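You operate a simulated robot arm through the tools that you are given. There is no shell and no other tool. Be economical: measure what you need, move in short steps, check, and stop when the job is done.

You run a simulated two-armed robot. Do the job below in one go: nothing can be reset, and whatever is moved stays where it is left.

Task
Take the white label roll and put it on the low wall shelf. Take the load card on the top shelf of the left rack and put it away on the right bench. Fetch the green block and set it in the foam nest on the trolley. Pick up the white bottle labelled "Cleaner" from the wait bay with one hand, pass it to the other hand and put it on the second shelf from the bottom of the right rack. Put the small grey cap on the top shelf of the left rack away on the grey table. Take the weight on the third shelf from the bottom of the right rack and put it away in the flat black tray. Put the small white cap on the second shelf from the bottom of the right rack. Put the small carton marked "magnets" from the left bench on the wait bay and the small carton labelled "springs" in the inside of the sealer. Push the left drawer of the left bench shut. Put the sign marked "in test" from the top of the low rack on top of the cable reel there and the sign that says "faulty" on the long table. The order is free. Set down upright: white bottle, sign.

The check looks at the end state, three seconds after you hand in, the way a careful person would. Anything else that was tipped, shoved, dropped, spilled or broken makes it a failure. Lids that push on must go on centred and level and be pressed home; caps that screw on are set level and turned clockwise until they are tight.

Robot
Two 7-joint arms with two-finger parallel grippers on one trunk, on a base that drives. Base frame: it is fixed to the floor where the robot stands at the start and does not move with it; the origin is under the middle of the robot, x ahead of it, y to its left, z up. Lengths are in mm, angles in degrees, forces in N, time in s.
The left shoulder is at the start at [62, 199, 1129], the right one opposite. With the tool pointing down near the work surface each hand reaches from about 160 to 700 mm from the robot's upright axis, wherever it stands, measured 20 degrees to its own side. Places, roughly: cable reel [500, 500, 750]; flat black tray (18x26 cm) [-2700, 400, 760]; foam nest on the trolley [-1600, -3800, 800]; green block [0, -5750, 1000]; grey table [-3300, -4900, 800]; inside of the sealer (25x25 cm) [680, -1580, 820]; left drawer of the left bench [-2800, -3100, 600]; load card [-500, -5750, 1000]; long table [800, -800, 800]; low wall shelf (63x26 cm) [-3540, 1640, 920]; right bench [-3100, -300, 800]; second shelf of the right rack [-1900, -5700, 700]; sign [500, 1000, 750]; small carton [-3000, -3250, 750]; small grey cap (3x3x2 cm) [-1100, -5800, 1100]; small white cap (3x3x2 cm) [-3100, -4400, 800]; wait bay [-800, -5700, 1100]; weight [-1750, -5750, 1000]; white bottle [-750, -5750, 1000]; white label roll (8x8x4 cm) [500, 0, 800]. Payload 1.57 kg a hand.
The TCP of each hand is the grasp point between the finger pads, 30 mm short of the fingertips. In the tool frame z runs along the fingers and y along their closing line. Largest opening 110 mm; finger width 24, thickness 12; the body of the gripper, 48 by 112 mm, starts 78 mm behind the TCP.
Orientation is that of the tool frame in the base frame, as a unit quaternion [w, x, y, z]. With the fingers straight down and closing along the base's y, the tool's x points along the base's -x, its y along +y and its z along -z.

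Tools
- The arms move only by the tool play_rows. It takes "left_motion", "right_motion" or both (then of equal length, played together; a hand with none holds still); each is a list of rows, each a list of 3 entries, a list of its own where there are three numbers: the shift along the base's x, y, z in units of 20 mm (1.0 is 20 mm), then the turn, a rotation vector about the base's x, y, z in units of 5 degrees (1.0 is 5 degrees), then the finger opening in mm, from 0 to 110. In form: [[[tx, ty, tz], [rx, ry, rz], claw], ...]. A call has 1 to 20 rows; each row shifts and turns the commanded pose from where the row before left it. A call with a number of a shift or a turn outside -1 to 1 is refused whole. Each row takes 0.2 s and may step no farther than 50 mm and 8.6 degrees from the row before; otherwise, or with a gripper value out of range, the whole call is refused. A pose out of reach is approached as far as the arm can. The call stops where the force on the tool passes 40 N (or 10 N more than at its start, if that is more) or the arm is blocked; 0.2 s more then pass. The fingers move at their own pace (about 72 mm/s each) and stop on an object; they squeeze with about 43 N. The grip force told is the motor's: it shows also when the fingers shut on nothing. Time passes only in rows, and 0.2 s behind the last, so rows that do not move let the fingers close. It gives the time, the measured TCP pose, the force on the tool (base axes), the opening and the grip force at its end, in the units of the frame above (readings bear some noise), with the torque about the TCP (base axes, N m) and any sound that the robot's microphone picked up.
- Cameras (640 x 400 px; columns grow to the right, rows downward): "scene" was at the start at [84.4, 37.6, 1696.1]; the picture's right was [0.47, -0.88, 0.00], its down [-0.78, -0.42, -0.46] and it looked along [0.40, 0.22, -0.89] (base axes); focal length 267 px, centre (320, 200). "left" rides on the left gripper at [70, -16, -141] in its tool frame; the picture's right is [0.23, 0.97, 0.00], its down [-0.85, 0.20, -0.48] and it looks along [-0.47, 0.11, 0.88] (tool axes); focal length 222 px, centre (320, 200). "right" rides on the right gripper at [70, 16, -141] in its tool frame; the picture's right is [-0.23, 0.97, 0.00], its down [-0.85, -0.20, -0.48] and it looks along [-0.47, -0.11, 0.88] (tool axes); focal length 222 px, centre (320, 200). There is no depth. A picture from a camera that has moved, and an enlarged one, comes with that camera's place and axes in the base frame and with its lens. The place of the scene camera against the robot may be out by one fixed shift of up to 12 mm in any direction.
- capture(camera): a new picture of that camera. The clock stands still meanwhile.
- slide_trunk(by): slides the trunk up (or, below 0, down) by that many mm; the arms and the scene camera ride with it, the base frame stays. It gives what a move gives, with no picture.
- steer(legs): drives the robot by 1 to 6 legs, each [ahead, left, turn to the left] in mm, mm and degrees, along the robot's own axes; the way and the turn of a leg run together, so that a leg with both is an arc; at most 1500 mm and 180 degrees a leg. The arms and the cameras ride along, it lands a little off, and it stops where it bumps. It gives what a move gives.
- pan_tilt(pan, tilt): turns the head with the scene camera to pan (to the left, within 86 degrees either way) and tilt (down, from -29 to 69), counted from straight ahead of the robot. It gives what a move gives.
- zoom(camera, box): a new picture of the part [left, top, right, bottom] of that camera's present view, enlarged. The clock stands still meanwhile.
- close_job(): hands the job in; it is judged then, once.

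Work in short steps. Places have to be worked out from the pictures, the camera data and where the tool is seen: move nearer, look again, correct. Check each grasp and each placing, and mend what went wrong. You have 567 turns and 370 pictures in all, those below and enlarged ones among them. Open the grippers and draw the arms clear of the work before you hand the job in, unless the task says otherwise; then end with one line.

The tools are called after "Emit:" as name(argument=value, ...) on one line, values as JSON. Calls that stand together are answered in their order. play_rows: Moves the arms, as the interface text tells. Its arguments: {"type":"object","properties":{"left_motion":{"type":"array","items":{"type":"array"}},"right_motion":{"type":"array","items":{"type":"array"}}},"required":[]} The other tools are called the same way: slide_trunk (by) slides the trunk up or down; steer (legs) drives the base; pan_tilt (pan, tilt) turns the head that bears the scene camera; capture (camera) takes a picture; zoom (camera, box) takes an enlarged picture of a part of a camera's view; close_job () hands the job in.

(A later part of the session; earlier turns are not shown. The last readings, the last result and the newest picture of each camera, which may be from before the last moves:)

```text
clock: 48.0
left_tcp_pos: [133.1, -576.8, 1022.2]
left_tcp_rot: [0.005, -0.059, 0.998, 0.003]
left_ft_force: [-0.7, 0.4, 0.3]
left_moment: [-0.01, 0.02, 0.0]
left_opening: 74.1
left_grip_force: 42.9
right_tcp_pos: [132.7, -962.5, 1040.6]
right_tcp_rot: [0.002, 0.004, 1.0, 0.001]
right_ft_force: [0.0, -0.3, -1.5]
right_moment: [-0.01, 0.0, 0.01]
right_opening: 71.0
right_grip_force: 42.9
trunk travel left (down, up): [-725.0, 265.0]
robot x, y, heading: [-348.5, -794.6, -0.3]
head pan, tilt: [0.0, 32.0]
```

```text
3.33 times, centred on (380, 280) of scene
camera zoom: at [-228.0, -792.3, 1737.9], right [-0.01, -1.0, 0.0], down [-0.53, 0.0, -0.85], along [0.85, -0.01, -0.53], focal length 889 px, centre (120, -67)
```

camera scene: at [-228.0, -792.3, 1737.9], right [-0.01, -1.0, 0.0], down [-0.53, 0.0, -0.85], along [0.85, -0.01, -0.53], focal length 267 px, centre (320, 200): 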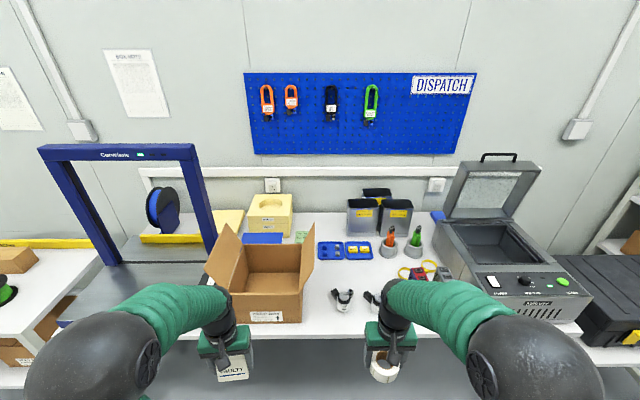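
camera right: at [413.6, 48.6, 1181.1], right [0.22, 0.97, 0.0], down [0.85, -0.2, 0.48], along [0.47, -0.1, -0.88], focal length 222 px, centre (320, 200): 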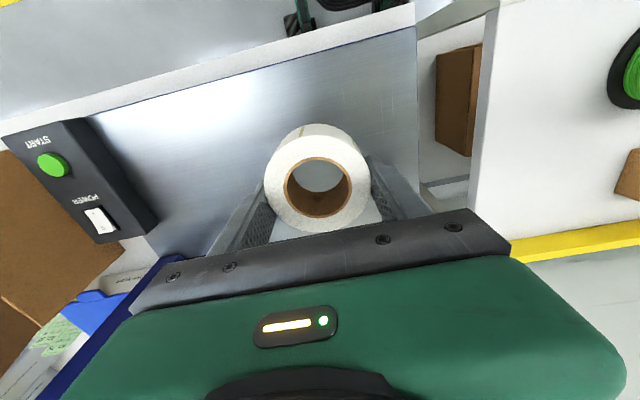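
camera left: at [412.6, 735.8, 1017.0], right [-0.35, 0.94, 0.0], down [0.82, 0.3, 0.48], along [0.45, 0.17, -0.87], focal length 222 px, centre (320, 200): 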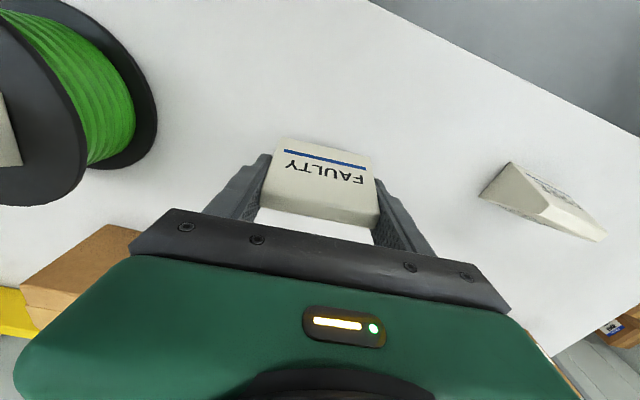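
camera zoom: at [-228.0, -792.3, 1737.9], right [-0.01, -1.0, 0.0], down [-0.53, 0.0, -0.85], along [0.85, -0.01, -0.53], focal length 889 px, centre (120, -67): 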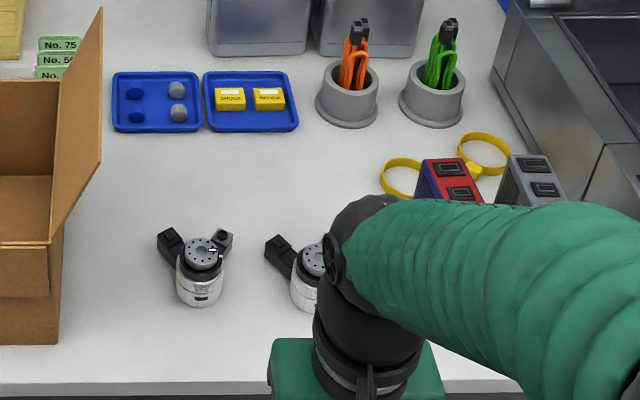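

A clear patch lies at the table's front near (385, −835). I drive so the left hand with the sign comes over it.

Emit:
steer(legs=[[0, -258, 0], [252, 0, 0]])

Emit:
capture(camera="left")

```text
clock: 51.3
left_tcp_pos: [383.9, -842.6, 1022.9]
left_tcp_rot: [0.005, -0.056, 0.998, 0.005]
left_ft_force: [-0.1, 0.6, -0.4]
left_moment: [0.0, 0.04, 0.0]
left_opening: 74.1
left_grip_force: 43.7
right_tcp_pos: [381.6, -1226.6, 1040.7]
right_tcp_rot: [0.003, 0.005, 1.0, 0.003]
right_ft_force: [-0.4, -0.1, -1.1]
right_moment: [-0.01, -0.02, 0.0]
right_opening: 71.0
right_grip_force: 43.0
trunk travel left (down, up): [-725.0, 265.0]
robot x, y, heading: [-98.4, -1055.9, -0.8]
head pan, tilt: [0.0, 32.0]
```

```text
337 pictures are left
camera left: at [314.0, -866.9, 1163.6], right [-0.34, 0.94, 0.01], down [0.82, 0.29, 0.49], along [0.46, 0.17, -0.87], focal length 222 px, centre (320, 200)
```

left: 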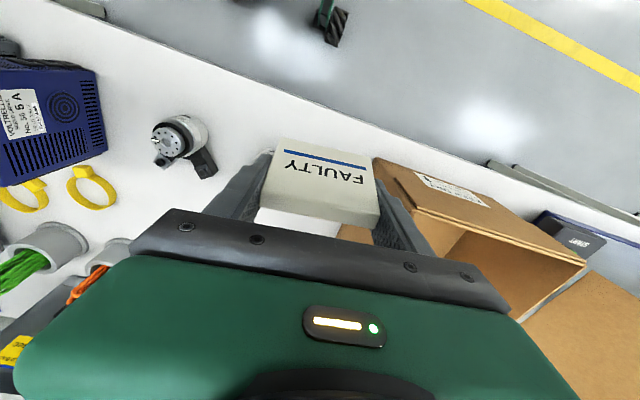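

The box's edge is near y≈−780 on the left and a clamp at y≈−896 behind; I shift slightly (−10, −6) and lower to z≈930 for another look.

Emit:
play_rows(left_motion=[[[-0.5, -0.3, -0.8], [0, 0, -0.65], 50], [[0, 0, -0.95], [0, 0, -0.65], 50], [[0, 0, -0.95], [0, 0, 0], 50], [[0, 0, -0.95], [0, 0, 0], 50], [[0, 0, -0.95], [0, 0, 0], 50]])

Emit:
capture(camera="left")

Emit:
capture(camera="scene")

```text
clock: 52.5
left_tcp_pos: [374.8, -842.8, 930.1]
left_tcp_rot: [0.005, 0.0, 1.0, 0.002]
left_ft_force: [0.2, 0.6, -0.7]
left_moment: [0.02, 0.0, -0.02]
left_opening: 74.1
left_grip_force: 43.3
right_tcp_pos: [382.1, -1221.6, 1041.3]
right_tcp_rot: [0.003, 0.005, 1.0, 0.0]
right_ft_force: [-0.3, 0.9, -0.6]
right_moment: [-0.02, -0.02, -0.02]
right_opening: 71.3
right_grip_force: 43.1
trunk travel left (down, up): [-725.0, 265.0]
robot x, y, heading: [-96.5, -1058.4, -0.5]
head pan, tilt: [0.0, 32.0]
```

```text
336 pictures are left
camera left: at [302.6, -859.6, 1070.1], right [-0.23, 0.97, 0.0], down [0.85, 0.2, 0.49], along [0.47, 0.11, -0.87], focal length 222 px, centre (320, 200)
```

left: 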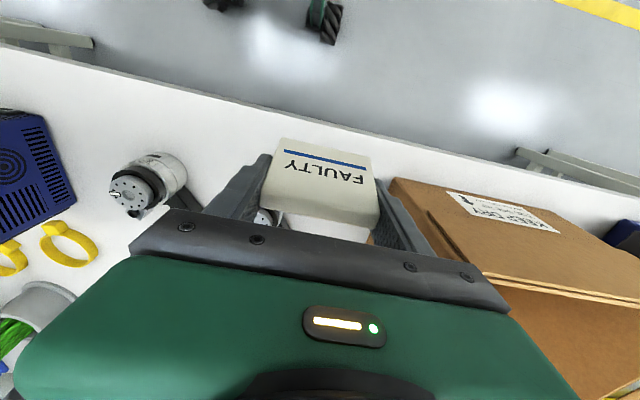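

```text
335 pictures are left
camera scene: at [23.6, -1051.5, 1737.9], right [-0.01, -1.0, 0.0], down [-0.53, 0.0, -0.85], along [0.85, -0.01, -0.53], focal length 267 px, centre (320, 200)
```

scene: 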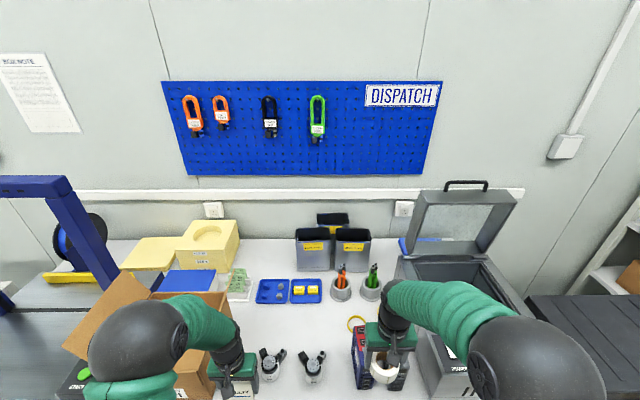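

I shift 18 mm away from the box and lower in small steps until contact.

Emit:
play_rows(left_motion=[[[0, -0.9, 0], [0, 0, 0], 50], [[0, 0, -0.9], [0, 0, 0], 50], [[0, 0, -0.9], [0, 0, 0], 50], [[0, 0, -0.9], [0, 0, 0], 50], [[0, 0, -0.9], [0, 0, 0], 50], [[0, 0, -0.2], [0, 0, 0], 50], [[0, 0, -0.2], [0, 0, 0], 50]])

Emit:
capture(camera="left")

```text
clock: 54.1
left_tcp_pos: [374.6, -863.6, 850.0]
left_tcp_rot: [0.005, 0.0, 1.0, 0.003]
left_ft_force: [0.6, 0.1, 0.3]
left_moment: [-0.02, -0.03, -0.02]
left_opening: 74.1
left_grip_force: 42.7
right_tcp_pos: [382.8, -1223.9, 1040.7]
right_tcp_rot: [0.002, 0.005, 1.0, 0.001]
right_ft_force: [0.0, 0.4, -0.7]
right_moment: [0.02, -0.01, 0.02]
right_opening: 71.2
right_grip_force: 43.3
trunk travel left (down, up): [-725.0, 265.0]
robot x, y, heading: [-96.5, -1060.5, -0.5]
head pan, tilt: [0.0, 32.0]
```

```text
334 pictures are left
camera left: at [302.3, -880.2, 990.8], right [-0.23, 0.97, 0.0], down [0.85, 0.2, 0.49], along [0.47, 0.11, -0.87], focal length 222 px, centre (320, 200)
```

left: 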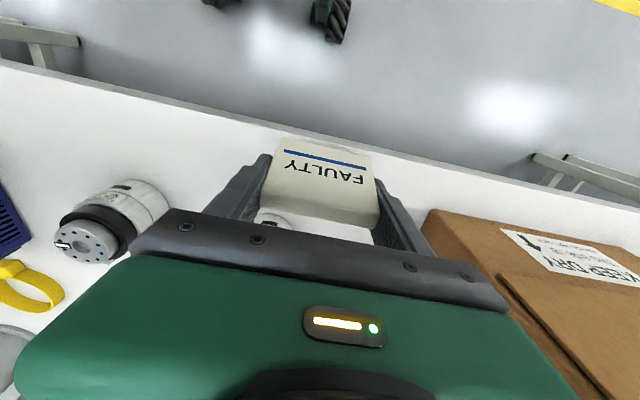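

The sign's front edge would be right at the table edge, so I shift +14 mm in x, then lower gently to contact.

Emit:
play_rows(left_motion=[[[0.7, 0, 0], [0, 0, 0], 50], [[0, 0, -0.2], [0, 0, 0], 50], [[0, 0, -0.2], [0, 0, 0], 50], [[0, 0, -0.15], [0, 0, 0], 50], [[0, 0, -0.1], [0, 0, 0], 50]])

```text
clock: 55.3
left_tcp_pos: [388.4, -863.4, 837.1]
left_tcp_rot: [0.005, 0.0, 1.0, 0.004]
left_ft_force: [0.4, -0.3, -0.2]
left_moment: [0.0, 0.03, 0.0]
left_opening: 73.8
left_grip_force: 43.2
right_tcp_pos: [383.0, -1224.4, 1040.0]
right_tcp_rot: [0.003, 0.005, 1.0, 0.001]
right_ft_force: [1.1, 0.7, -1.0]
right_moment: [-0.01, 0.01, -0.03]
right_opening: 71.1
right_grip_force: 43.0
trunk travel left (down, up): [-725.0, 265.0]
robot x, y, heading: [-97.9, -1059.5, -0.2]
head pan, tilt: [0.0, 32.0]
```

No contact yet; I keep lowering in 2–3 mm steps.

Emit:
play_rows(left_motion=[[[0, 0, -0.15], [0, 0, 0], 50], [[0, 0, -0.15], [0, 0, 0], 50], [[0, 0, -0.1], [0, 0, 0], 50]])

```text
clock: 56.1
left_tcp_pos: [387.9, -863.5, 828.8]
left_tcp_rot: [0.005, 0.0, 1.0, 0.003]
left_ft_force: [0.3, -0.4, -0.5]
left_moment: [0.02, 0.0, -0.03]
left_opening: 74.0
left_grip_force: 43.4
right_tcp_pos: [382.0, -1224.0, 1040.4]
right_tcp_rot: [0.003, 0.005, 1.0, 0.002]
right_ft_force: [-0.3, 0.0, -1.6]
right_moment: [0.01, -0.03, -0.02]
right_opening: 70.8
right_grip_force: 43.5
trunk travel left (down, up): [-725.0, 265.0]
robot x, y, heading: [-100.5, -1059.3, -0.5]
head pan, tilt: [0.0, 32.0]
```

Still free; continuing down.

Emit:
play_rows(left_motion=[[[0, 0, -0.15], [0, 0, 0], 50], [[0, 0, -0.15], [0, 0, 0], 50], [[0, 0, -0.15], [0, 0, 0], 50]])

Emit:
capture(camera="left")

```text
clock: 56.9
left_tcp_pos: [387.6, -863.2, 821.4]
left_tcp_rot: [0.005, -0.001, 1.0, 0.004]
left_ft_force: [0.2, 0.5, -0.9]
left_moment: [-0.03, 0.0, -0.01]
left_opening: 74.0
left_grip_force: 43.3
right_tcp_pos: [383.5, -1225.3, 1040.6]
right_tcp_rot: [0.003, 0.005, 1.0, 0.002]
right_ft_force: [-0.3, -0.3, -0.6]
right_moment: [-0.05, -0.02, -0.02]
right_opening: 71.3
right_grip_force: 42.8
trunk travel left (down, up): [-725.0, 265.0]
robot x, y, heading: [-97.9, -1057.4, -0.6]
head pan, tilt: [0.0, 32.0]
```

```text
333 pictures are left
camera left: at [316.0, -879.7, 960.5], right [-0.23, 0.97, 0.0], down [0.85, 0.2, 0.49], along [0.47, 0.11, -0.87], focal length 222 px, centre (320, 200)
```

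left: 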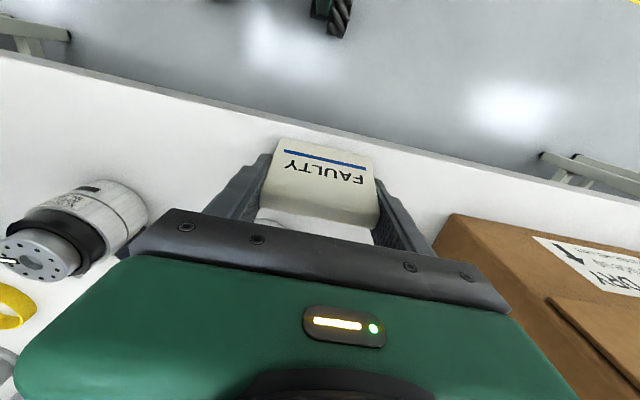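

Table edge now clearly in front of the sign. Continue lowering until contact.

Emit:
play_rows(left_motion=[[[0, 0, -0.15], [0, 0, 0], 50], [[0, 0, -0.15], [0, 0, 0], 50], [[0, 0, -0.15], [0, 0, 0], 50], [[0, 0, -0.15], [0, 0, 0], 50]])

```text
clock: 57.9
left_tcp_pos: [388.3, -862.8, 811.1]
left_tcp_rot: [0.008, -0.002, 1.0, 0.003]
left_ft_force: [0.2, 5.4, 36.7]
left_moment: [-0.73, -0.07, 0.06]
left_opening: 74.6
left_grip_force: 43.3
right_tcp_pos: [380.9, -1225.5, 1040.9]
right_tcp_rot: [0.003, 0.005, 1.0, 0.002]
right_ft_force: [-0.1, -0.2, -0.6]
right_moment: [0.03, 0.01, 0.02]
right_opening: 70.7
right_grip_force: 43.1
trunk travel left (down, up): [-725.0, 265.0]
robot x, y, heading: [-96.7, -1058.7, -0.7]
head pan, tilt: [0.0, 32.0]
```

Contact (36 N) at TCP 811. I relax 2 mm and open.

Emit:
play_rows(left_motion=[[[0, 0, 0.12], [0, 0, 0], 74], [[0, 0, 0], [0, 0, 0], 78], [[0, 0, 0], [0, 0, 0], 84], [[0, 0, 0], [0, 0, 0], 90], [[0, 0, 0], [0, 0, 0], 94]])

Emit:
capture(camera="left")

```text
clock: 59.1
left_tcp_pos: [386.9, -858.2, 810.2]
left_tcp_rot: [0.005, -0.001, 1.0, 0.003]
left_ft_force: [6.7, 14.2, 16.2]
left_moment: [-0.28, -0.02, 0.15]
left_opening: 81.7
left_grip_force: 0.0
right_tcp_pos: [381.2, -1221.9, 1040.7]
right_tcp_rot: [0.003, 0.005, 1.0, 0.001]
right_ft_force: [0.4, 0.3, -1.2]
right_moment: [-0.01, -0.01, 0.04]
right_opening: 71.0
right_grip_force: 43.1
trunk travel left (down, up): [-725.0, 265.0]
robot x, y, heading: [-97.7, -1058.4, -0.6]
head pan, tilt: [0.0, 32.0]
```

```text
332 pictures are left
camera left: at [316.0, -876.3, 951.1], right [-0.23, 0.97, 0.0], down [0.85, 0.2, 0.49], along [0.48, 0.11, -0.87], focal length 222 px, centre (320, 200)
```

left: 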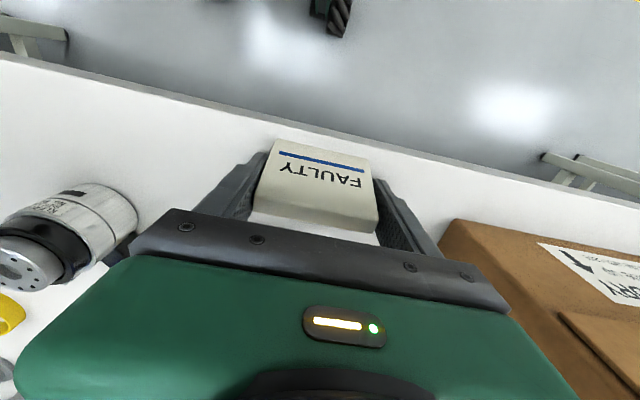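

Opening stalled at 82 mm with some side force—a fingertip is probably rubbing on the table. I raise 2 mm and open a little more.

Emit:
play_rows(left_motion=[[[0, 0, 0.12], [0, 0, 0], 84], [[0, 0, 0.1], [0, 0, 0], 86], [[0, 0, 0], [0, 0, 0], 88]])

Emit:
capture(camera="left")

```text
clock: 59.9
left_tcp_pos: [388.6, -862.0, 814.4]
left_tcp_rot: [0.004, 0.0, 1.0, 0.002]
left_ft_force: [-0.3, 0.8, -0.1]
left_moment: [-0.02, -0.01, 0.03]
left_opening: 87.9
left_grip_force: 0.0
right_tcp_pos: [382.5, -1223.5, 1040.7]
right_tcp_rot: [0.003, 0.005, 1.0, 0.002]
right_ft_force: [0.3, 0.7, -0.6]
right_moment: [0.0, 0.01, -0.01]
right_opening: 70.9
right_grip_force: 43.3
trunk travel left (down, up): [-725.0, 265.0]
robot x, y, heading: [-97.7, -1056.8, -0.5]
head pan, tilt: [0.0, 32.0]
```

```text
331 pictures are left
camera left: at [316.1, -879.0, 955.3], right [-0.23, 0.97, 0.0], down [0.85, 0.2, 0.49], along [0.47, 0.11, -0.87], focal length 222 px, centre (320, 200)
```

left: 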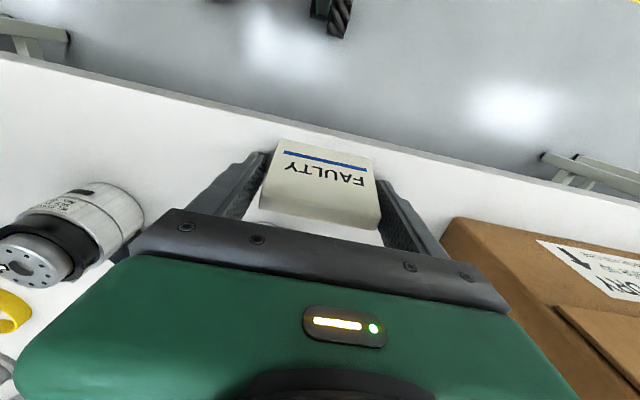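

Released and standing. I lift straight up and check with the scene camera.

Emit:
play_rows(left_motion=[[[0, 0, 0.5], [0, 0, 0], 90], [[0, 0, 1], [0, 0, 0], 92], [[0, 0, 1], [0, 0, 0], 100], [[0, 0, 1], [0, 0, 0], 100], [[0, 0, 1], [0, 0, 0], 100], [[0, 0, 1], [0, 0, 0], 100], [[0, 0, 1], [0, 0, 0], 100], [[0, 0, 1], [0, 0, 0], 100], [[0, 0, 1], [0, 0, 0], 100], [[0, 0, 1], [0, 0, 0], 100], [[0, 0, 1], [0, 0, 0], 100], [[0, 0, 1], [0, 0, 0], 100]])

Emit:
steer(legs=[[-300, 0, 0]])

Emit:
pan_tilt(pan=12, tilt=40)

Emit:
capture(camera="scene")

```text
clock: 62.5
left_tcp_pos: [385.5, -862.4, 1044.7]
left_tcp_rot: [0.006, -0.001, 1.0, 0.003]
left_ft_force: [0.3, -0.1, 1.0]
left_moment: [-0.03, -0.03, -0.05]
left_opening: 100.0
left_grip_force: 0.1
right_tcp_pos: [382.6, -1224.8, 1040.8]
right_tcp_rot: [0.004, 0.006, 1.0, 0.002]
right_ft_force: [-0.8, 0.1, -1.6]
right_moment: [-0.02, -0.02, 0.06]
right_opening: 71.1
right_grip_force: 43.9
trunk travel left (down, up): [-725.0, 265.0]
robot x, y, heading: [-93.8, -1060.3, -0.6]
head pan, tilt: [0.0, 32.0]
```

```text
clock: 64.5
left_tcp_pos: [88.3, -857.8, 1043.7]
left_tcp_rot: [0.004, -0.002, 1.0, 0.003]
left_ft_force: [0.3, 0.8, 0.0]
left_moment: [0.01, 0.01, 0.01]
left_opening: 99.8
left_grip_force: 0.1
right_tcp_pos: [85.0, -1219.6, 1039.1]
right_tcp_rot: [0.002, 0.003, 1.0, 0.002]
right_ft_force: [-0.1, -0.2, -1.2]
right_moment: [0.01, 0.0, 0.0]
right_opening: 71.1
right_grip_force: 43.0
trunk travel left (down, up): [-725.0, 265.0]
robot x, y, heading: [-397.9, -1058.7, -0.3]
head pan, tilt: [0.0, 32.0]
```

```text
clock: 65.2
left_tcp_pos: [85.7, -857.8, 1046.1]
left_tcp_rot: [0.006, -0.002, 1.0, 0.004]
left_ft_force: [1.0, 0.1, 0.1]
left_moment: [0.02, -0.01, -0.01]
left_opening: 100.1
left_grip_force: 0.0
right_tcp_pos: [81.3, -1220.7, 1041.6]
right_tcp_rot: [0.003, 0.004, 1.0, 0.002]
right_ft_force: [0.4, 0.3, -1.6]
right_moment: [-0.03, -0.01, -0.01]
right_opening: 70.9
right_grip_force: 42.7
trunk travel left (down, up): [-725.0, 265.0]
robot x, y, heading: [-397.5, -1052.3, -0.3]
head pan, tilt: [12.0, 40.0]
```

```text
330 pictures are left
camera scene: at [-284.0, -1033.9, 1725.8], right [0.2, -0.98, 0.0], down [-0.63, -0.13, -0.76], along [0.75, 0.15, -0.64], focal length 267 px, centre (320, 200)
```

scene: 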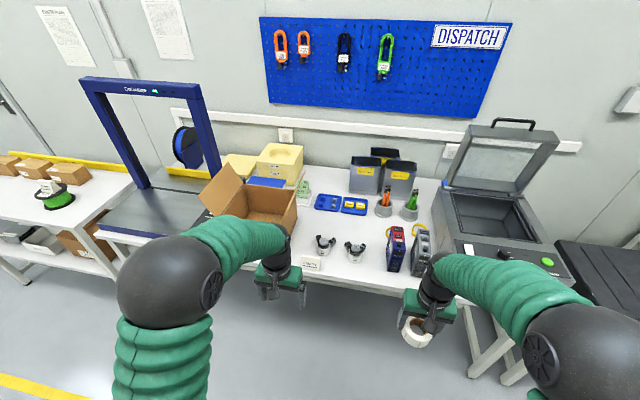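

"Faulty" stands fine, clamps untouched. I turn around to see the rest of the room.

Emit:
steer(legs=[[-250, 0, 0], [0, 0, 90]])

Emit:
pan_tilt(pan=70, tilt=20)

Emit:
capture(camera="scene")

Emit:
pan_tilt(pan=0, tilt=20)

Emit:
capture(camera="scene")

```text
clock: 70.9
left_tcp_pos: [-841.2, -572.7, 1044.8]
left_tcp_rot: [0.002, -0.707, 0.708, 0.007]
left_ft_force: [0.7, -0.7, -0.3]
left_moment: [0.02, -0.01, -0.01]
left_opening: 99.9
left_grip_force: 0.0
right_tcp_pos: [-477.7, -578.3, 1041.0]
right_tcp_rot: [0.001, -0.703, 0.711, 0.004]
right_ft_force: [-0.1, -0.3, -0.5]
right_moment: [-0.03, 0.01, 0.02]
right_opening: 71.2
right_grip_force: 43.0
trunk travel left (down, up): [-725.0, 265.0]
robot x, y, heading: [-646.2, -1055.3, 89.4]
head pan, tilt: [12.0, 40.0]
```

```text
clock: 72.2
left_tcp_pos: [-841.3, -573.7, 1045.2]
left_tcp_rot: [0.002, -0.707, 0.707, 0.007]
left_ft_force: [0.7, 0.0, -1.9]
left_moment: [0.01, -0.02, -0.01]
left_opening: 100.0
left_grip_force: 0.0
right_tcp_pos: [-479.5, -579.0, 1041.9]
right_tcp_rot: [0.002, -0.703, 0.712, 0.005]
right_ft_force: [0.3, 0.3, -0.9]
right_moment: [-0.01, 0.0, -0.01]
right_opening: 71.0
right_grip_force: 43.1
trunk travel left (down, up): [-725.0, 265.0]
robot x, y, heading: [-646.2, -1051.2, 89.5]
head pan, tilt: [70.0, 20.0]
```

```text
329 pictures are left
camera scene: at [-737.3, -982.7, 1757.2], right [0.35, 0.94, 0.0], down [0.32, -0.12, -0.94], along [-0.88, 0.33, -0.34], focal length 267 px, centre (320, 200)
```

scene: 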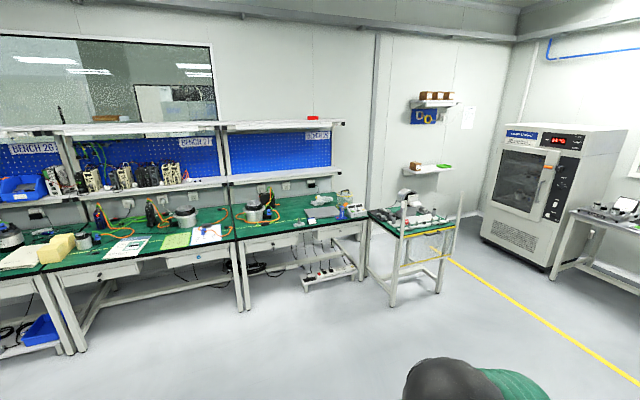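

```text
clock: 73.6
left_tcp_pos: [-841.2, -574.2, 1046.4]
left_tcp_rot: [0.002, -0.707, 0.707, 0.008]
left_ft_force: [0.3, 0.0, 0.1]
left_moment: [-0.03, -0.02, -0.01]
left_opening: 99.9
left_grip_force: 0.1
right_tcp_pos: [-480.2, -580.3, 1041.0]
right_tcp_rot: [0.002, -0.703, 0.711, 0.005]
right_ft_force: [0.3, -0.7, -1.1]
right_moment: [0.01, -0.01, 0.0]
right_opening: 71.2
right_grip_force: 43.4
trunk travel left (down, up): [-725.0, 265.0]
robot x, y, heading: [-647.7, -1055.5, 89.7]
head pan, tilt: [0.0, 20.0]
```

```text
328 pictures are left
camera scene: at [-649.2, -922.5, 1757.1], right [1.0, -0.01, 0.0], down [0.0, -0.34, -0.94], along [0.01, 0.94, -0.34], focal length 267 px, centre (320, 200)
```

scene: 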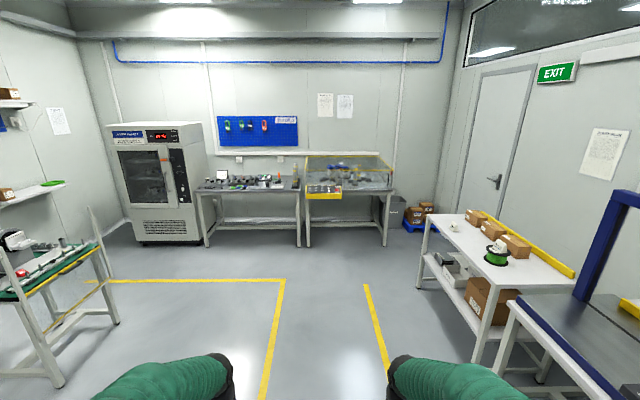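

The low wall shelf is on the far-left wall. I turn to face −x, strafe toward y≈1500, drive nearer and look.

Emit:
steer(legs=[[0, 0, 90], [0, -1400, 0], [0, -1150, 0], [1400, 0, 0]])

Emit:
pan_tilt(pan=0, tilt=25)

Emit:
capture(camera="scene")

```text
clock: 96.3
left_tcp_pos: [-2458.0, 1322.0, 1045.8]
left_tcp_rot: [0.004, 1.0, -0.005, -0.007]
left_ft_force: [0.2, -0.8, -0.8]
left_moment: [0.02, 0.0, 0.02]
left_opening: 99.7
left_grip_force: 0.1
right_tcp_pos: [-2447.5, 1684.5, 1043.0]
right_tcp_rot: [0.002, 1.0, -0.011, -0.005]
right_ft_force: [-0.2, -0.5, -0.9]
right_moment: [-0.02, 0.04, -0.02]
right_opening: 71.0
right_grip_force: 43.5
trunk travel left (down, up): [-725.0, 265.0]
robot x, y, heading: [-1976.3, 1509.9, 178.7]
head pan, tilt: [0.0, 20.0]
```

```text
clock: 97.0
left_tcp_pos: [-2457.0, 1320.3, 1046.6]
left_tcp_rot: [0.003, 1.0, -0.005, -0.006]
left_ft_force: [0.3, 0.2, -0.3]
left_moment: [-0.01, 0.0, 0.02]
left_opening: 100.0
left_grip_force: 0.0
right_tcp_pos: [-2446.6, 1683.9, 1042.2]
right_tcp_rot: [0.002, 1.0, -0.011, -0.005]
right_ft_force: [0.3, 0.5, -0.9]
right_moment: [0.01, 0.02, -0.02]
right_opening: 70.9
right_grip_force: 42.9
trunk travel left (down, up): [-725.0, 265.0]
robot x, y, heading: [-1976.2, 1513.1, 178.8]
head pan, tilt: [0.0, 25.0]
```

```text
327 pictures are left
camera scene: at [-2106.1, 1519.5, 1749.0], right [0.02, 1.0, 0.0], down [0.42, -0.01, -0.91], along [-0.91, 0.02, -0.42], focal length 267 px, centre (320, 200)
```

scene: 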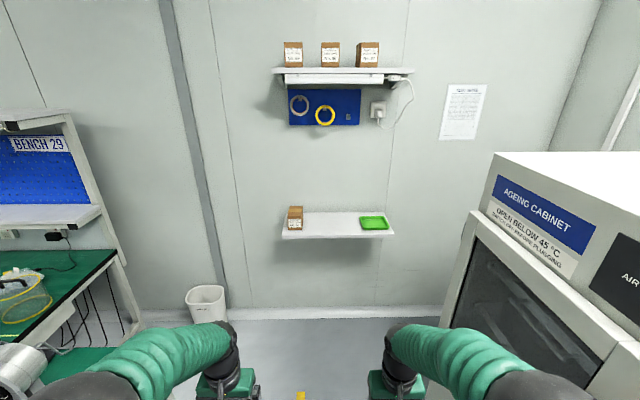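

Shelf top ≈920, front edge x≈−3386, free space y 1450–1790. I drive closer and check with the right camera.

Emit:
steer(legs=[[0, 45, 1.2], [930, 0, 0]])

Emit:
capture(camera="right")

Emit:
capture(camera="scene")

```text
clock: 102.3
left_tcp_pos: [-3378.3, 1255.8, 1046.6]
left_tcp_rot: [0.004, 1.0, 0.011, -0.007]
left_ft_force: [0.9, -0.4, -0.2]
left_moment: [-0.01, 0.0, -0.02]
left_opening: 99.9
left_grip_force: 0.1
right_tcp_pos: [-3380.5, 1617.2, 1042.6]
right_tcp_rot: [0.003, 1.0, 0.007, -0.006]
right_ft_force: [0.4, 0.0, -0.8]
right_moment: [0.02, 0.03, -0.03]
right_opening: 70.7
right_grip_force: 42.7
trunk travel left (down, up): [-725.0, 265.0]
robot x, y, heading: [-2903.4, 1457.1, -179.8]
head pan, tilt: [0.0, 25.0]
```

```text
326 pictures are left
camera right: at [-3310.2, 1602.7, 1183.8], right [-0.22, -0.98, 0.01], down [-0.85, 0.19, 0.49], along [-0.48, 0.1, -0.87], focal length 222 px, centre (320, 200)
```

right: 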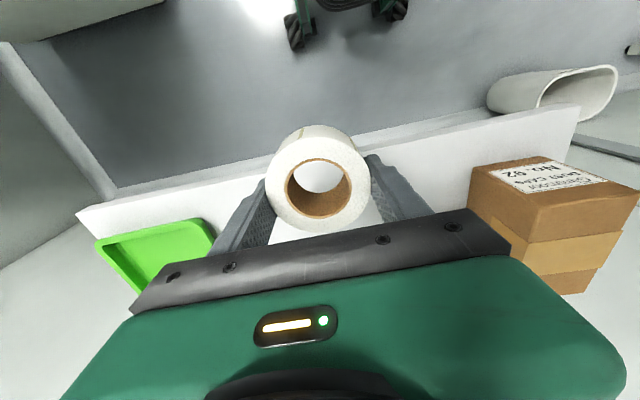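

```text
325 pictures are left
camera scene: at [-3034.1, 1466.5, 1749.1], right [-0.01, 1.0, 0.0], down [0.42, 0.0, -0.91], along [-0.91, -0.01, -0.42], focal length 267 px, centre (320, 200)
```

scene: 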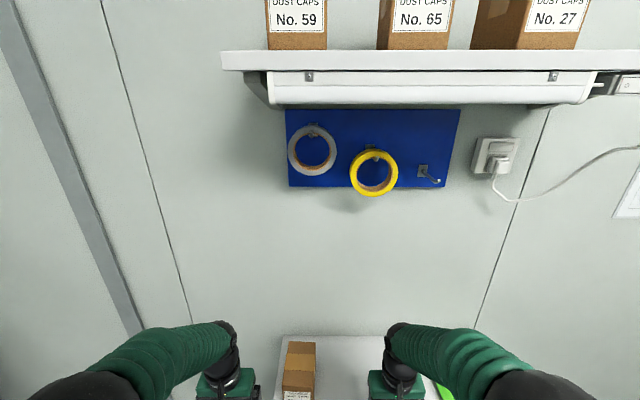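

The free spot between tray and carton is right ahead. I drive 105 mm more, then lower.

Emit:
steer(legs=[[108, 0, 0]])

Emit:
play_rows(right_motion=[[[0, 0, -0.9], [0, 0, 0], 55], [[0, 0, -0.9], [0, 0, 0], 55], [[0, 0, -0.6], [0, 0, 0], 55]])

Emit:
capture(camera="right")

```text
clock: 103.5
left_tcp_pos: [-3483.2, 1251.7, 1048.2]
left_tcp_rot: [0.003, 1.0, 0.012, -0.009]
left_ft_force: [0.0, -0.3, -0.6]
left_moment: [0.03, -0.01, -0.03]
left_opening: 99.8
left_grip_force: 0.0
right_tcp_pos: [-3484.9, 1613.0, 1044.6]
right_tcp_rot: [0.0, 1.0, 0.006, -0.007]
right_ft_force: [-0.3, -0.8, -0.3]
right_moment: [0.01, 0.03, -0.02]
right_opening: 71.0
right_grip_force: 43.1
trunk travel left (down, up): [-725.0, 265.0]
robot x, y, heading: [-3010.6, 1460.5, -179.3]
head pan, tilt: [0.0, 25.0]
```

```text
clock: 104.3
left_tcp_pos: [-3487.6, 1252.1, 1045.1]
left_tcp_rot: [0.002, 1.0, 0.012, -0.007]
left_ft_force: [-0.1, -0.1, -0.9]
left_moment: [0.02, 0.01, 0.02]
left_opening: 100.1
left_grip_force: 0.0
right_tcp_pos: [-3487.4, 1615.5, 995.0]
right_tcp_rot: [0.001, 1.0, 0.006, -0.005]
right_ft_force: [-0.6, 0.1, -1.3]
right_moment: [-0.04, 0.03, 0.02]
right_opening: 71.2
right_grip_force: 43.3
trunk travel left (down, up): [-725.0, 265.0]
robot x, y, heading: [-3011.4, 1461.2, -179.5]
head pan, tilt: [0.0, 25.0]
```

```text
324 pictures are left
camera right: at [-3417.7, 1598.9, 1135.6], right [-0.22, -0.98, 0.0], down [-0.85, 0.19, 0.49], along [-0.48, 0.1, -0.87], focal length 222 px, centre (320, 200)
```

right: 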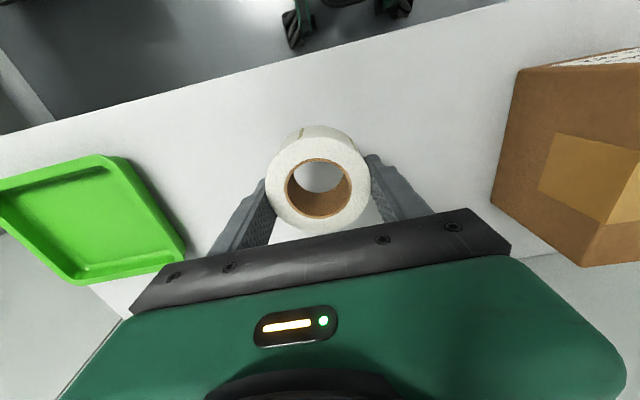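

Clear all round. I lower to contact (expected TCP ≈955).

Emit:
play_rows(right_motion=[[[0, 0, -0.8], [0, 0, 0], 55], [[0, 0, -0.6], [0, 0, 0], 55], [[0, 0, -0.2], [0, 0, 0], 55], [[0, 0, -0.15], [0, 0, 0], 55], [[0, 0, -0.15], [0, 0, 0], 55]])

```text
clock: 105.5
left_tcp_pos: [-3484.8, 1253.0, 1046.9]
left_tcp_rot: [0.004, 1.0, 0.012, -0.008]
left_ft_force: [-1.0, -0.3, -0.2]
left_moment: [0.01, -0.02, 0.05]
left_opening: 100.0
left_grip_force: 0.1
right_tcp_pos: [-3487.6, 1614.6, 957.5]
right_tcp_rot: [0.002, 1.0, 0.007, -0.006]
right_ft_force: [-1.0, 0.0, -2.0]
right_moment: [-0.01, 0.01, -0.02]
right_opening: 71.0
right_grip_force: 42.9
trunk travel left (down, up): [-725.0, 265.0]
robot x, y, heading: [-3007.4, 1459.9, -179.3]
head pan, tilt: [0.0, 25.0]
```

No contact yet; continuing.

Emit:
play_rows(right_motion=[[[0, 0, -0.15], [0, 0, 0], 55], [[0, 0, -0.15], [0, 0, 0], 55], [[0, 0, -0.15], [0, 0, 0], 55], [[0, 0, -0.15], [0, 0, 0], 55]])

```text
clock: 106.5
left_tcp_pos: [-3481.6, 1251.0, 1047.7]
left_tcp_rot: [0.003, 1.0, 0.012, -0.009]
left_ft_force: [-0.2, 0.2, -0.9]
left_moment: [-0.01, 0.02, 0.0]
left_opening: 100.2
left_grip_force: 0.1
right_tcp_pos: [-3486.7, 1615.0, 950.9]
right_tcp_rot: [0.002, 1.0, 0.005, -0.011]
right_ft_force: [6.7, 0.6, 21.2]
right_moment: [0.59, -0.47, -0.15]
right_opening: 70.9
right_grip_force: 43.0
trunk travel left (down, up): [-725.0, 265.0]
robot x, y, heading: [-3010.5, 1458.7, -179.3]
head pan, tilt: [0.0, 25.0]
stopped in row 4 (right hand): the force on the tool passed its limit at 42 N (the readings are from after the stop); the commanded pose is now the measured one
```

Contact at 951. I relax 1.5 mm, open, and rise.

Emit:
play_rows(right_motion=[[[0, 0, 0.1], [0, 0, 0], 68], [[0, 0, 0.05], [0, 0, 0], 76], [[0, 0, 0.05], [0, 0, 0], 86], [[0, 0, 0], [0, 0, 0], 94], [[0, 0, 0.6], [0, 0, 0], 94], [[0, 0, 1], [0, 0, 0], 94], [[0, 0, 1], [0, 0, 0], 94], [[0, 0, 1], [0, 0, 0], 94], [[0, 0, 1], [0, 0, 0], 94]])

Emit:
capture(camera="right")

```text
clock: 108.5
left_tcp_pos: [-3484.5, 1253.5, 1047.2]
left_tcp_rot: [0.004, 1.0, 0.011, -0.008]
left_ft_force: [-0.4, 0.7, 0.5]
left_moment: [-0.04, -0.02, 0.01]
left_opening: 100.0
left_grip_force: 0.1
right_tcp_pos: [-3488.5, 1614.4, 1043.8]
right_tcp_rot: [0.002, 1.0, 0.005, -0.008]
right_ft_force: [0.5, 0.0, -0.8]
right_moment: [0.03, 0.01, -0.02]
right_opening: 94.1
right_grip_force: 0.2
trunk travel left (down, up): [-725.0, 265.0]
robot x, y, heading: [-3011.8, 1456.6, -179.1]
head pan, tilt: [0.0, 25.0]
```

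```text
323 pictures are left
camera right: at [-3416.5, 1599.1, 1185.0], right [-0.22, -0.98, 0.01], down [-0.85, 0.19, 0.49], along [-0.48, 0.1, -0.87], focal length 222 px, centre (320, 200)
```

right: 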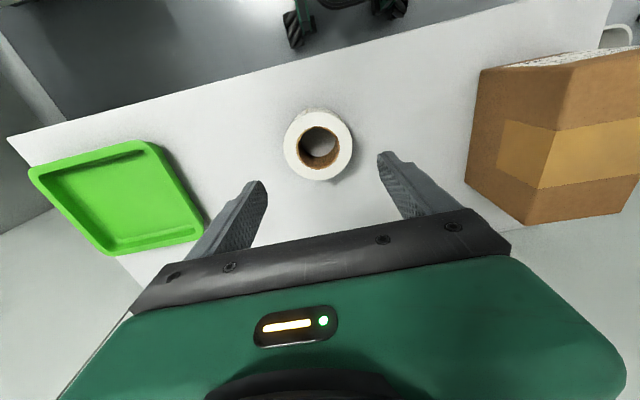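

Roll is on the shelf. I back off and strafe along the room toward the left bench, then look.

Emit:
steer(legs=[[-1300, 0, 0], [0, 1400, 0], [0, 1400, 0], [0, 1100, 0]])

Emit:
pan_tilt(pan=25, tilt=25)

Emit:
capture(camera="scene")

Emit:
pan_tilt(pan=84, tilt=22)

Emit:
capture(camera="scene")

```text
clock: 133.6
left_tcp_pos: [-2184.2, -2635.2, 1047.3]
left_tcp_rot: [0.005, 1.0, 0.006, -0.007]
left_ft_force: [0.0, 0.2, 0.1]
left_moment: [0.0, 0.01, 0.05]
left_opening: 99.8
left_grip_force: 0.1
right_tcp_pos: [-2186.8, -2274.1, 1042.7]
right_tcp_rot: [0.003, 1.0, 0.001, -0.009]
right_ft_force: [0.4, 0.8, -0.4]
right_moment: [-0.01, -0.02, 0.02]
right_opening: 94.2
right_grip_force: 0.0
trunk travel left (down, up): [-725.0, 265.0]
robot x, y, heading: [-1708.0, -2435.3, -180.0]
head pan, tilt: [0.0, 25.0]
```

```text
clock: 134.4
left_tcp_pos: [-2184.8, -2636.7, 1047.7]
left_tcp_rot: [0.004, 1.0, 0.006, -0.009]
left_ft_force: [-0.2, 1.1, -0.1]
left_moment: [0.02, 0.03, 0.03]
left_opening: 100.0
left_grip_force: 0.1
right_tcp_pos: [-2184.8, -2273.9, 1044.0]
right_tcp_rot: [0.002, 1.0, 0.0, -0.01]
right_ft_force: [0.3, -0.6, -0.9]
right_moment: [0.0, 0.0, 0.0]
right_opening: 94.1
right_grip_force: 0.1
trunk travel left (down, up): [-725.0, 265.0]
robot x, y, heading: [-1711.8, -2433.3, -179.8]
head pan, tilt: [25.0, 25.0]
```

```text
322 pictures are left
camera scene: at [-1831.6, -2469.8, 1749.1], right [-0.42, 0.91, 0.0], down [0.38, 0.18, -0.91], along [-0.82, -0.38, -0.42], focal length 267 px, centre (320, 200)
```

scene: 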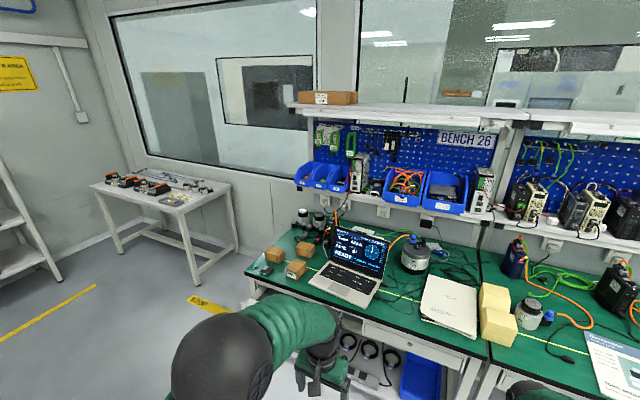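

```text
clock: 135.7
left_tcp_pos: [-2184.4, -2636.8, 1049.0]
left_tcp_rot: [0.003, 1.0, 0.006, -0.009]
left_ft_force: [-0.5, -0.6, 0.3]
left_moment: [0.02, 0.0, 0.0]
left_opening: 99.8
left_grip_force: 0.0
right_tcp_pos: [-2185.8, -2274.6, 1044.9]
right_tcp_rot: [0.001, 1.0, 0.002, -0.009]
right_ft_force: [-0.3, 0.3, 0.5]
right_moment: [0.0, 0.02, -0.03]
right_opening: 94.0
right_grip_force: 0.2
trunk travel left (down, up): [-725.0, 265.0]
robot x, y, heading: [-1710.4, -2438.9, -179.7]
head pan, tilt: [84.0, 22.0]
```

```text
321 pictures are left
camera scene: at [-1757.8, -2523.2, 1754.1], right [-0.99, 0.1, 0.0], down [0.04, 0.37, -0.93], along [-0.09, -0.92, -0.38], focal length 267 px, centre (320, 200)
```

scene: 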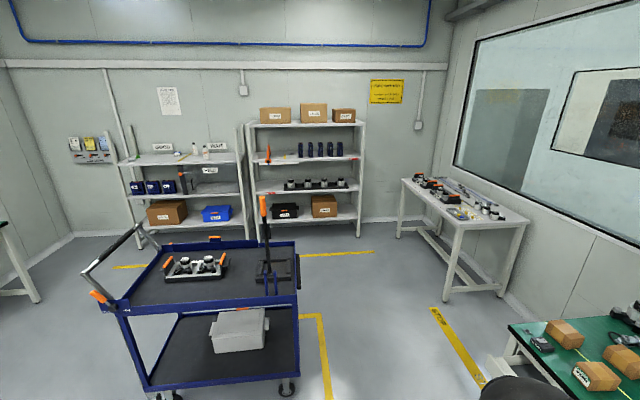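

The three small cartons sit on the near left corner of the left bench around (−2800…−3000, −3050…−3230). I drive there and look closely.

Emit:
steer(legs=[[330, 0, 0], [0, 560, 0]])

Emit:
pan_tilt(pan=15, tilt=45)

Emit:
capture(camera="scene")

Emit:
capture(camera="left")

```text
clock: 140.7
left_tcp_pos: [-2511.4, -3192.0, 1048.6]
left_tcp_rot: [0.004, 1.0, 0.005, -0.008]
left_ft_force: [0.0, 0.3, -0.1]
left_moment: [-0.01, 0.01, -0.01]
left_opening: 100.0
left_grip_force: 0.0
right_tcp_pos: [-2512.5, -2831.4, 1043.6]
right_tcp_rot: [0.003, 1.0, -0.001, -0.009]
right_ft_force: [0.3, 0.1, 1.0]
right_moment: [-0.02, 0.01, 0.0]
right_opening: 94.0
right_grip_force: 0.0
trunk travel left (down, up): [-725.0, 265.0]
robot x, y, heading: [-2035.2, -2991.1, -179.6]
head pan, tilt: [84.0, 22.0]
```

```text
clock: 142.1
left_tcp_pos: [-2510.3, -3196.9, 1048.5]
left_tcp_rot: [0.002, 1.0, 0.005, -0.009]
left_ft_force: [0.3, -1.1, 0.3]
left_moment: [0.0, -0.04, 0.02]
left_opening: 100.1
left_grip_force: 0.0
right_tcp_pos: [-2511.1, -2834.3, 1044.1]
right_tcp_rot: [0.001, 1.0, -0.001, -0.01]
right_ft_force: [0.1, 1.1, 0.3]
right_moment: [-0.04, 0.02, 0.04]
right_opening: 94.4
right_grip_force: 0.1
trunk travel left (down, up): [-725.0, 265.0]
robot x, y, heading: [-2037.7, -2994.9, -180.0]
head pan, tilt: [15.0, 45.0]
```

```text
320 pictures are left
camera scene: at [-2154.9, -3011.4, 1718.5], right [-0.26, 0.97, 0.0], down [0.68, 0.18, -0.71], along [-0.68, -0.18, -0.71], focal length 267 px, centre (320, 200)
```

scene: 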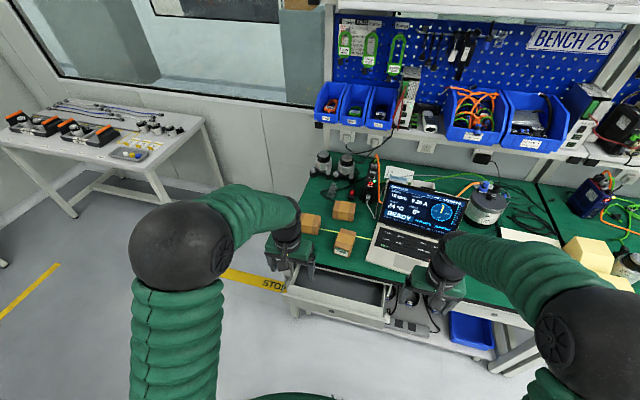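

```text
319 pictures are left
camera left: at [-2439.3, -3178.0, 1188.6], right [0.24, -0.97, 0.0], down [-0.84, -0.21, 0.5], along [-0.48, -0.12, -0.87], focal length 222 px, centre (320, 200)
```

left: 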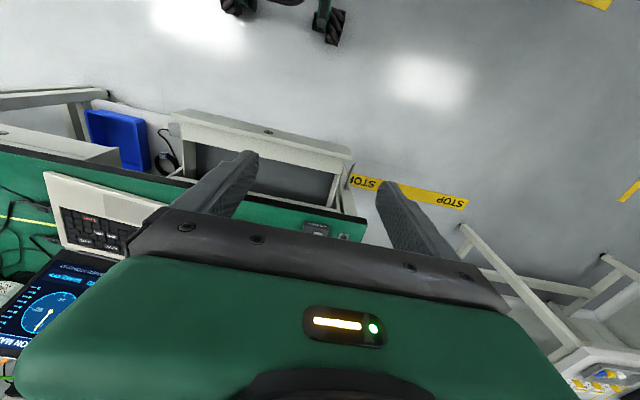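

The left drawer is open. I zoom on the cartons and drawer.

Emit:
zoom(camera="scene", box=[270, 150, 410, 350])

Emit:
zoom(camera="scene", box=[290, 190, 370, 260])

```text
2.00 times, centred on (340, 250) of scene
camera zoom: at [-2154.9, -3011.4, 1718.5], right [-0.26, 0.97, 0.0], down [0.68, 0.18, -0.71], along [-0.68, -0.18, -0.71], focal length 534 px, centre (280, 100)
```

zoom: 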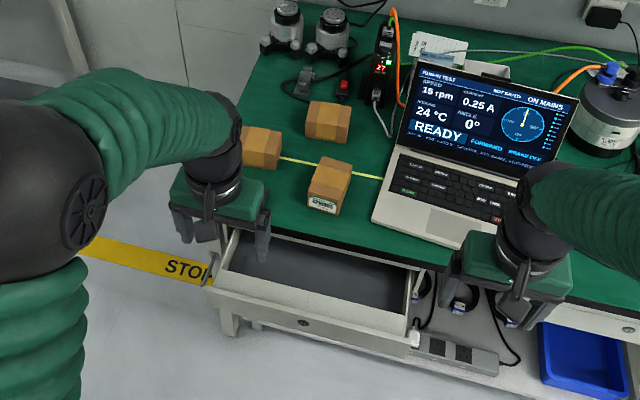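

```text
5.71 times, centred on (330, 225) of scene
camera zoom: at [-2154.9, -3011.4, 1718.5], right [-0.26, 0.97, 0.0], down [0.68, 0.18, -0.71], along [-0.68, -0.18, -0.71], focal length 1524 px, centre (263, 57)
```

zoom: 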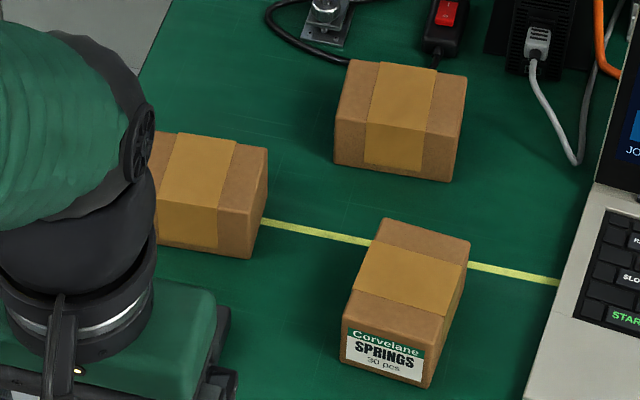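

Lock and panel at about (−2607, −3078, z≈600), bench edge x≈−2690. I'll push the drawer with closed fingers tilted 45° forward: lower the trunk, then pose the left hand.

Emit:
slide_trunk(by=-250)

Emit:
play_rows(left_motion=[[[0, 0.62, 0], [0, 1, 0], 0], [[0, 0.62, 0], [0, 1, 0], 0], [[0, 0.62, 0], [0, 1, 0], 0], [[0, 0.62, 0], [0, 1, 0], 0], [[0, 0.62, 0], [0, 1, 0], 0], [[0, 0.62, 0], [0, 1, 0], 0], [[0, 0.62, -0.2], [0, 1, 0], 0], [[0, 0.62, -0.9], [0, 1, 0], 0], [[0, 0.62, -0.9], [0, 1, 0], 0], [[0, 0, -0.9], [0, 0, 0], 0], [[0, 0, -0.9], [0, 0, 0], 0], [[0, 0, -0.9], [0, 0, 0], 0], [[0, 0, -0.9], [0, 0, 0], 0]])

Emit:
capture(camera="left")

Emit:
capture(camera="scene")

```text
clock: 144.7
left_tcp_pos: [-2510.3, -3196.0, 799.1]
left_tcp_rot: [0.003, 1.0, 0.005, -0.009]
left_ft_force: [0.0, -1.0, -0.5]
left_moment: [0.0, 0.01, -0.01]
left_opening: 100.0
left_grip_force: 0.0
right_tcp_pos: [-2509.9, -2833.7, 794.6]
right_tcp_rot: [0.001, 1.0, -0.001, -0.011]
right_ft_force: [-0.7, 0.1, -1.6]
right_moment: [-0.01, 0.01, 0.0]
right_opening: 93.9
right_grip_force: 0.1
trunk travel left (down, up): [-475.0, 515.0]
robot x, y, heading: [-2041.3, -2996.8, -179.6]
head pan, tilt: [15.0, 45.0]
```

```text
clock: 146.3
left_tcp_pos: [-2534.0, -3209.6, 830.4]
left_tcp_rot: [0.007, 0.931, 0.138, -0.339]
left_ft_force: [0.4, 0.2, -0.2]
left_moment: [0.04, 0.01, 0.0]
left_opening: 0.0
left_grip_force: 21.4
right_tcp_pos: [-2510.7, -2835.9, 796.7]
right_tcp_rot: [0.0, 1.0, -0.001, -0.011]
right_ft_force: [0.8, 0.7, -0.5]
right_moment: [0.01, -0.01, -0.02]
right_opening: 93.7
right_grip_force: 0.0
trunk travel left (down, up): [-475.0, 515.0]
robot x, y, heading: [-2040.1, -2996.3, -180.0]
head pan, tilt: [15.0, 45.0]
stopped in row 8 (left hand): the arm was blocked; the commanded pose is now the measured one
```

```text
316 pictures are left
camera left: at [-2398.8, -3161.5, 896.4], right [0.42, -0.88, -0.22], down [-0.27, -0.36, 0.89], along [-0.87, -0.31, -0.39], focal length 222 px, centre (320, 200)
```

left: 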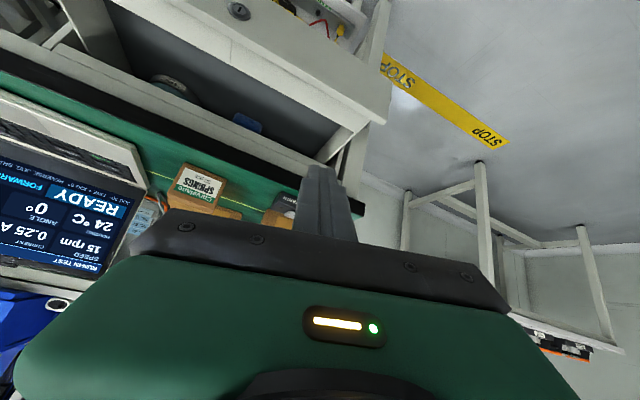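

```text
315 pictures are left
camera scene: at [-2153.4, -3014.0, 1468.3], right [-0.26, 0.97, 0.0], down [0.68, 0.19, -0.71], along [-0.68, -0.18, -0.71], focal length 267 px, centre (320, 200)
```

scene: 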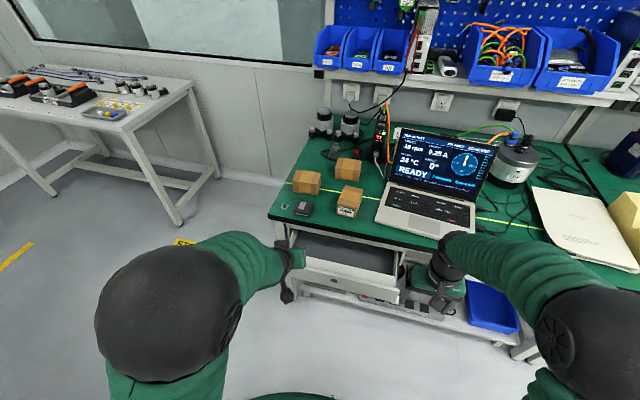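

The arm stopped at ~39° tilt, which is enough. I keep this orientation and translate toward the drawer's middle and down.

Emit:
play_rows(left_motion=[[[0, 1, -0.5], [0, 0, 0], 0], [[0, 1, -0.8], [0, 0, 0], 0], [[0, 1, -0.8], [0, 0, 0], 0], [[0, 1, -0.8], [0, 0, 0], 0], [[0, 1, -0.8], [0, 0, 0], 0], [[0, 0.5, -0.8], [0, 0, 0], 0], [[0, 0, -0.8], [0, 0, 0], 0], [[0, 0, -0.8], [0, 0, 0], 0], [[0, 0, -0.8], [0, 0, 0], 0], [[0, 0, -0.8], [0, 0, 0], 0], [[0, 0, -0.8], [0, 0, 0], 0], [[0, 0, -0.8], [0, 0, 0], 0], [[0, 0, -0.8], [0, 0, 0], 0]])

Emit:
capture(camera="left")

```text
clock: 147.2
left_tcp_pos: [-2555.5, -3198.9, 848.8]
left_tcp_rot: [-0.025, 0.895, 0.225, -0.385]
left_ft_force: [-0.1, -0.4, -0.2]
left_moment: [-0.03, -0.01, 0.03]
left_opening: 0.3
left_grip_force: 21.3
right_tcp_pos: [-2508.6, -2832.8, 796.8]
right_tcp_rot: [0.0, 1.0, -0.001, -0.012]
right_ft_force: [0.4, -0.5, 0.1]
right_moment: [0.0, -0.02, -0.01]
right_opening: 94.1
right_grip_force: 0.1
trunk travel left (down, up): [-475.0, 515.0]
robot x, y, heading: [-2036.7, -2993.0, -180.0]
head pan, tilt: [15.0, 45.0]
stopped in row 4 (left hand): the arm was blocked; the commanded pose is now the measured one
```

```text
314 pictures are left
camera left: at [-2420.9, -3135.9, 903.1], right [0.51, -0.78, -0.37], down [-0.1, -0.48, 0.87], along [-0.86, -0.41, -0.32], focal length 222 px, centre (320, 200)
```

left: 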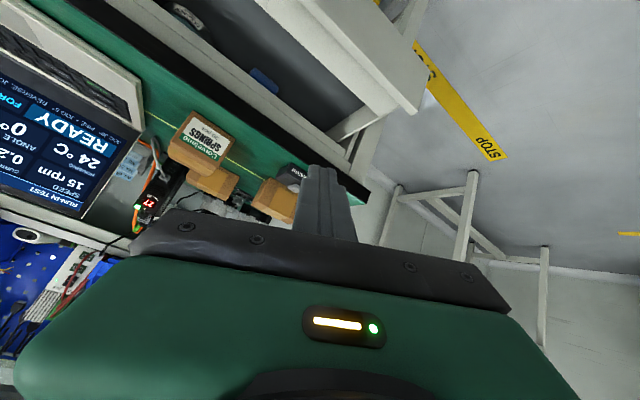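

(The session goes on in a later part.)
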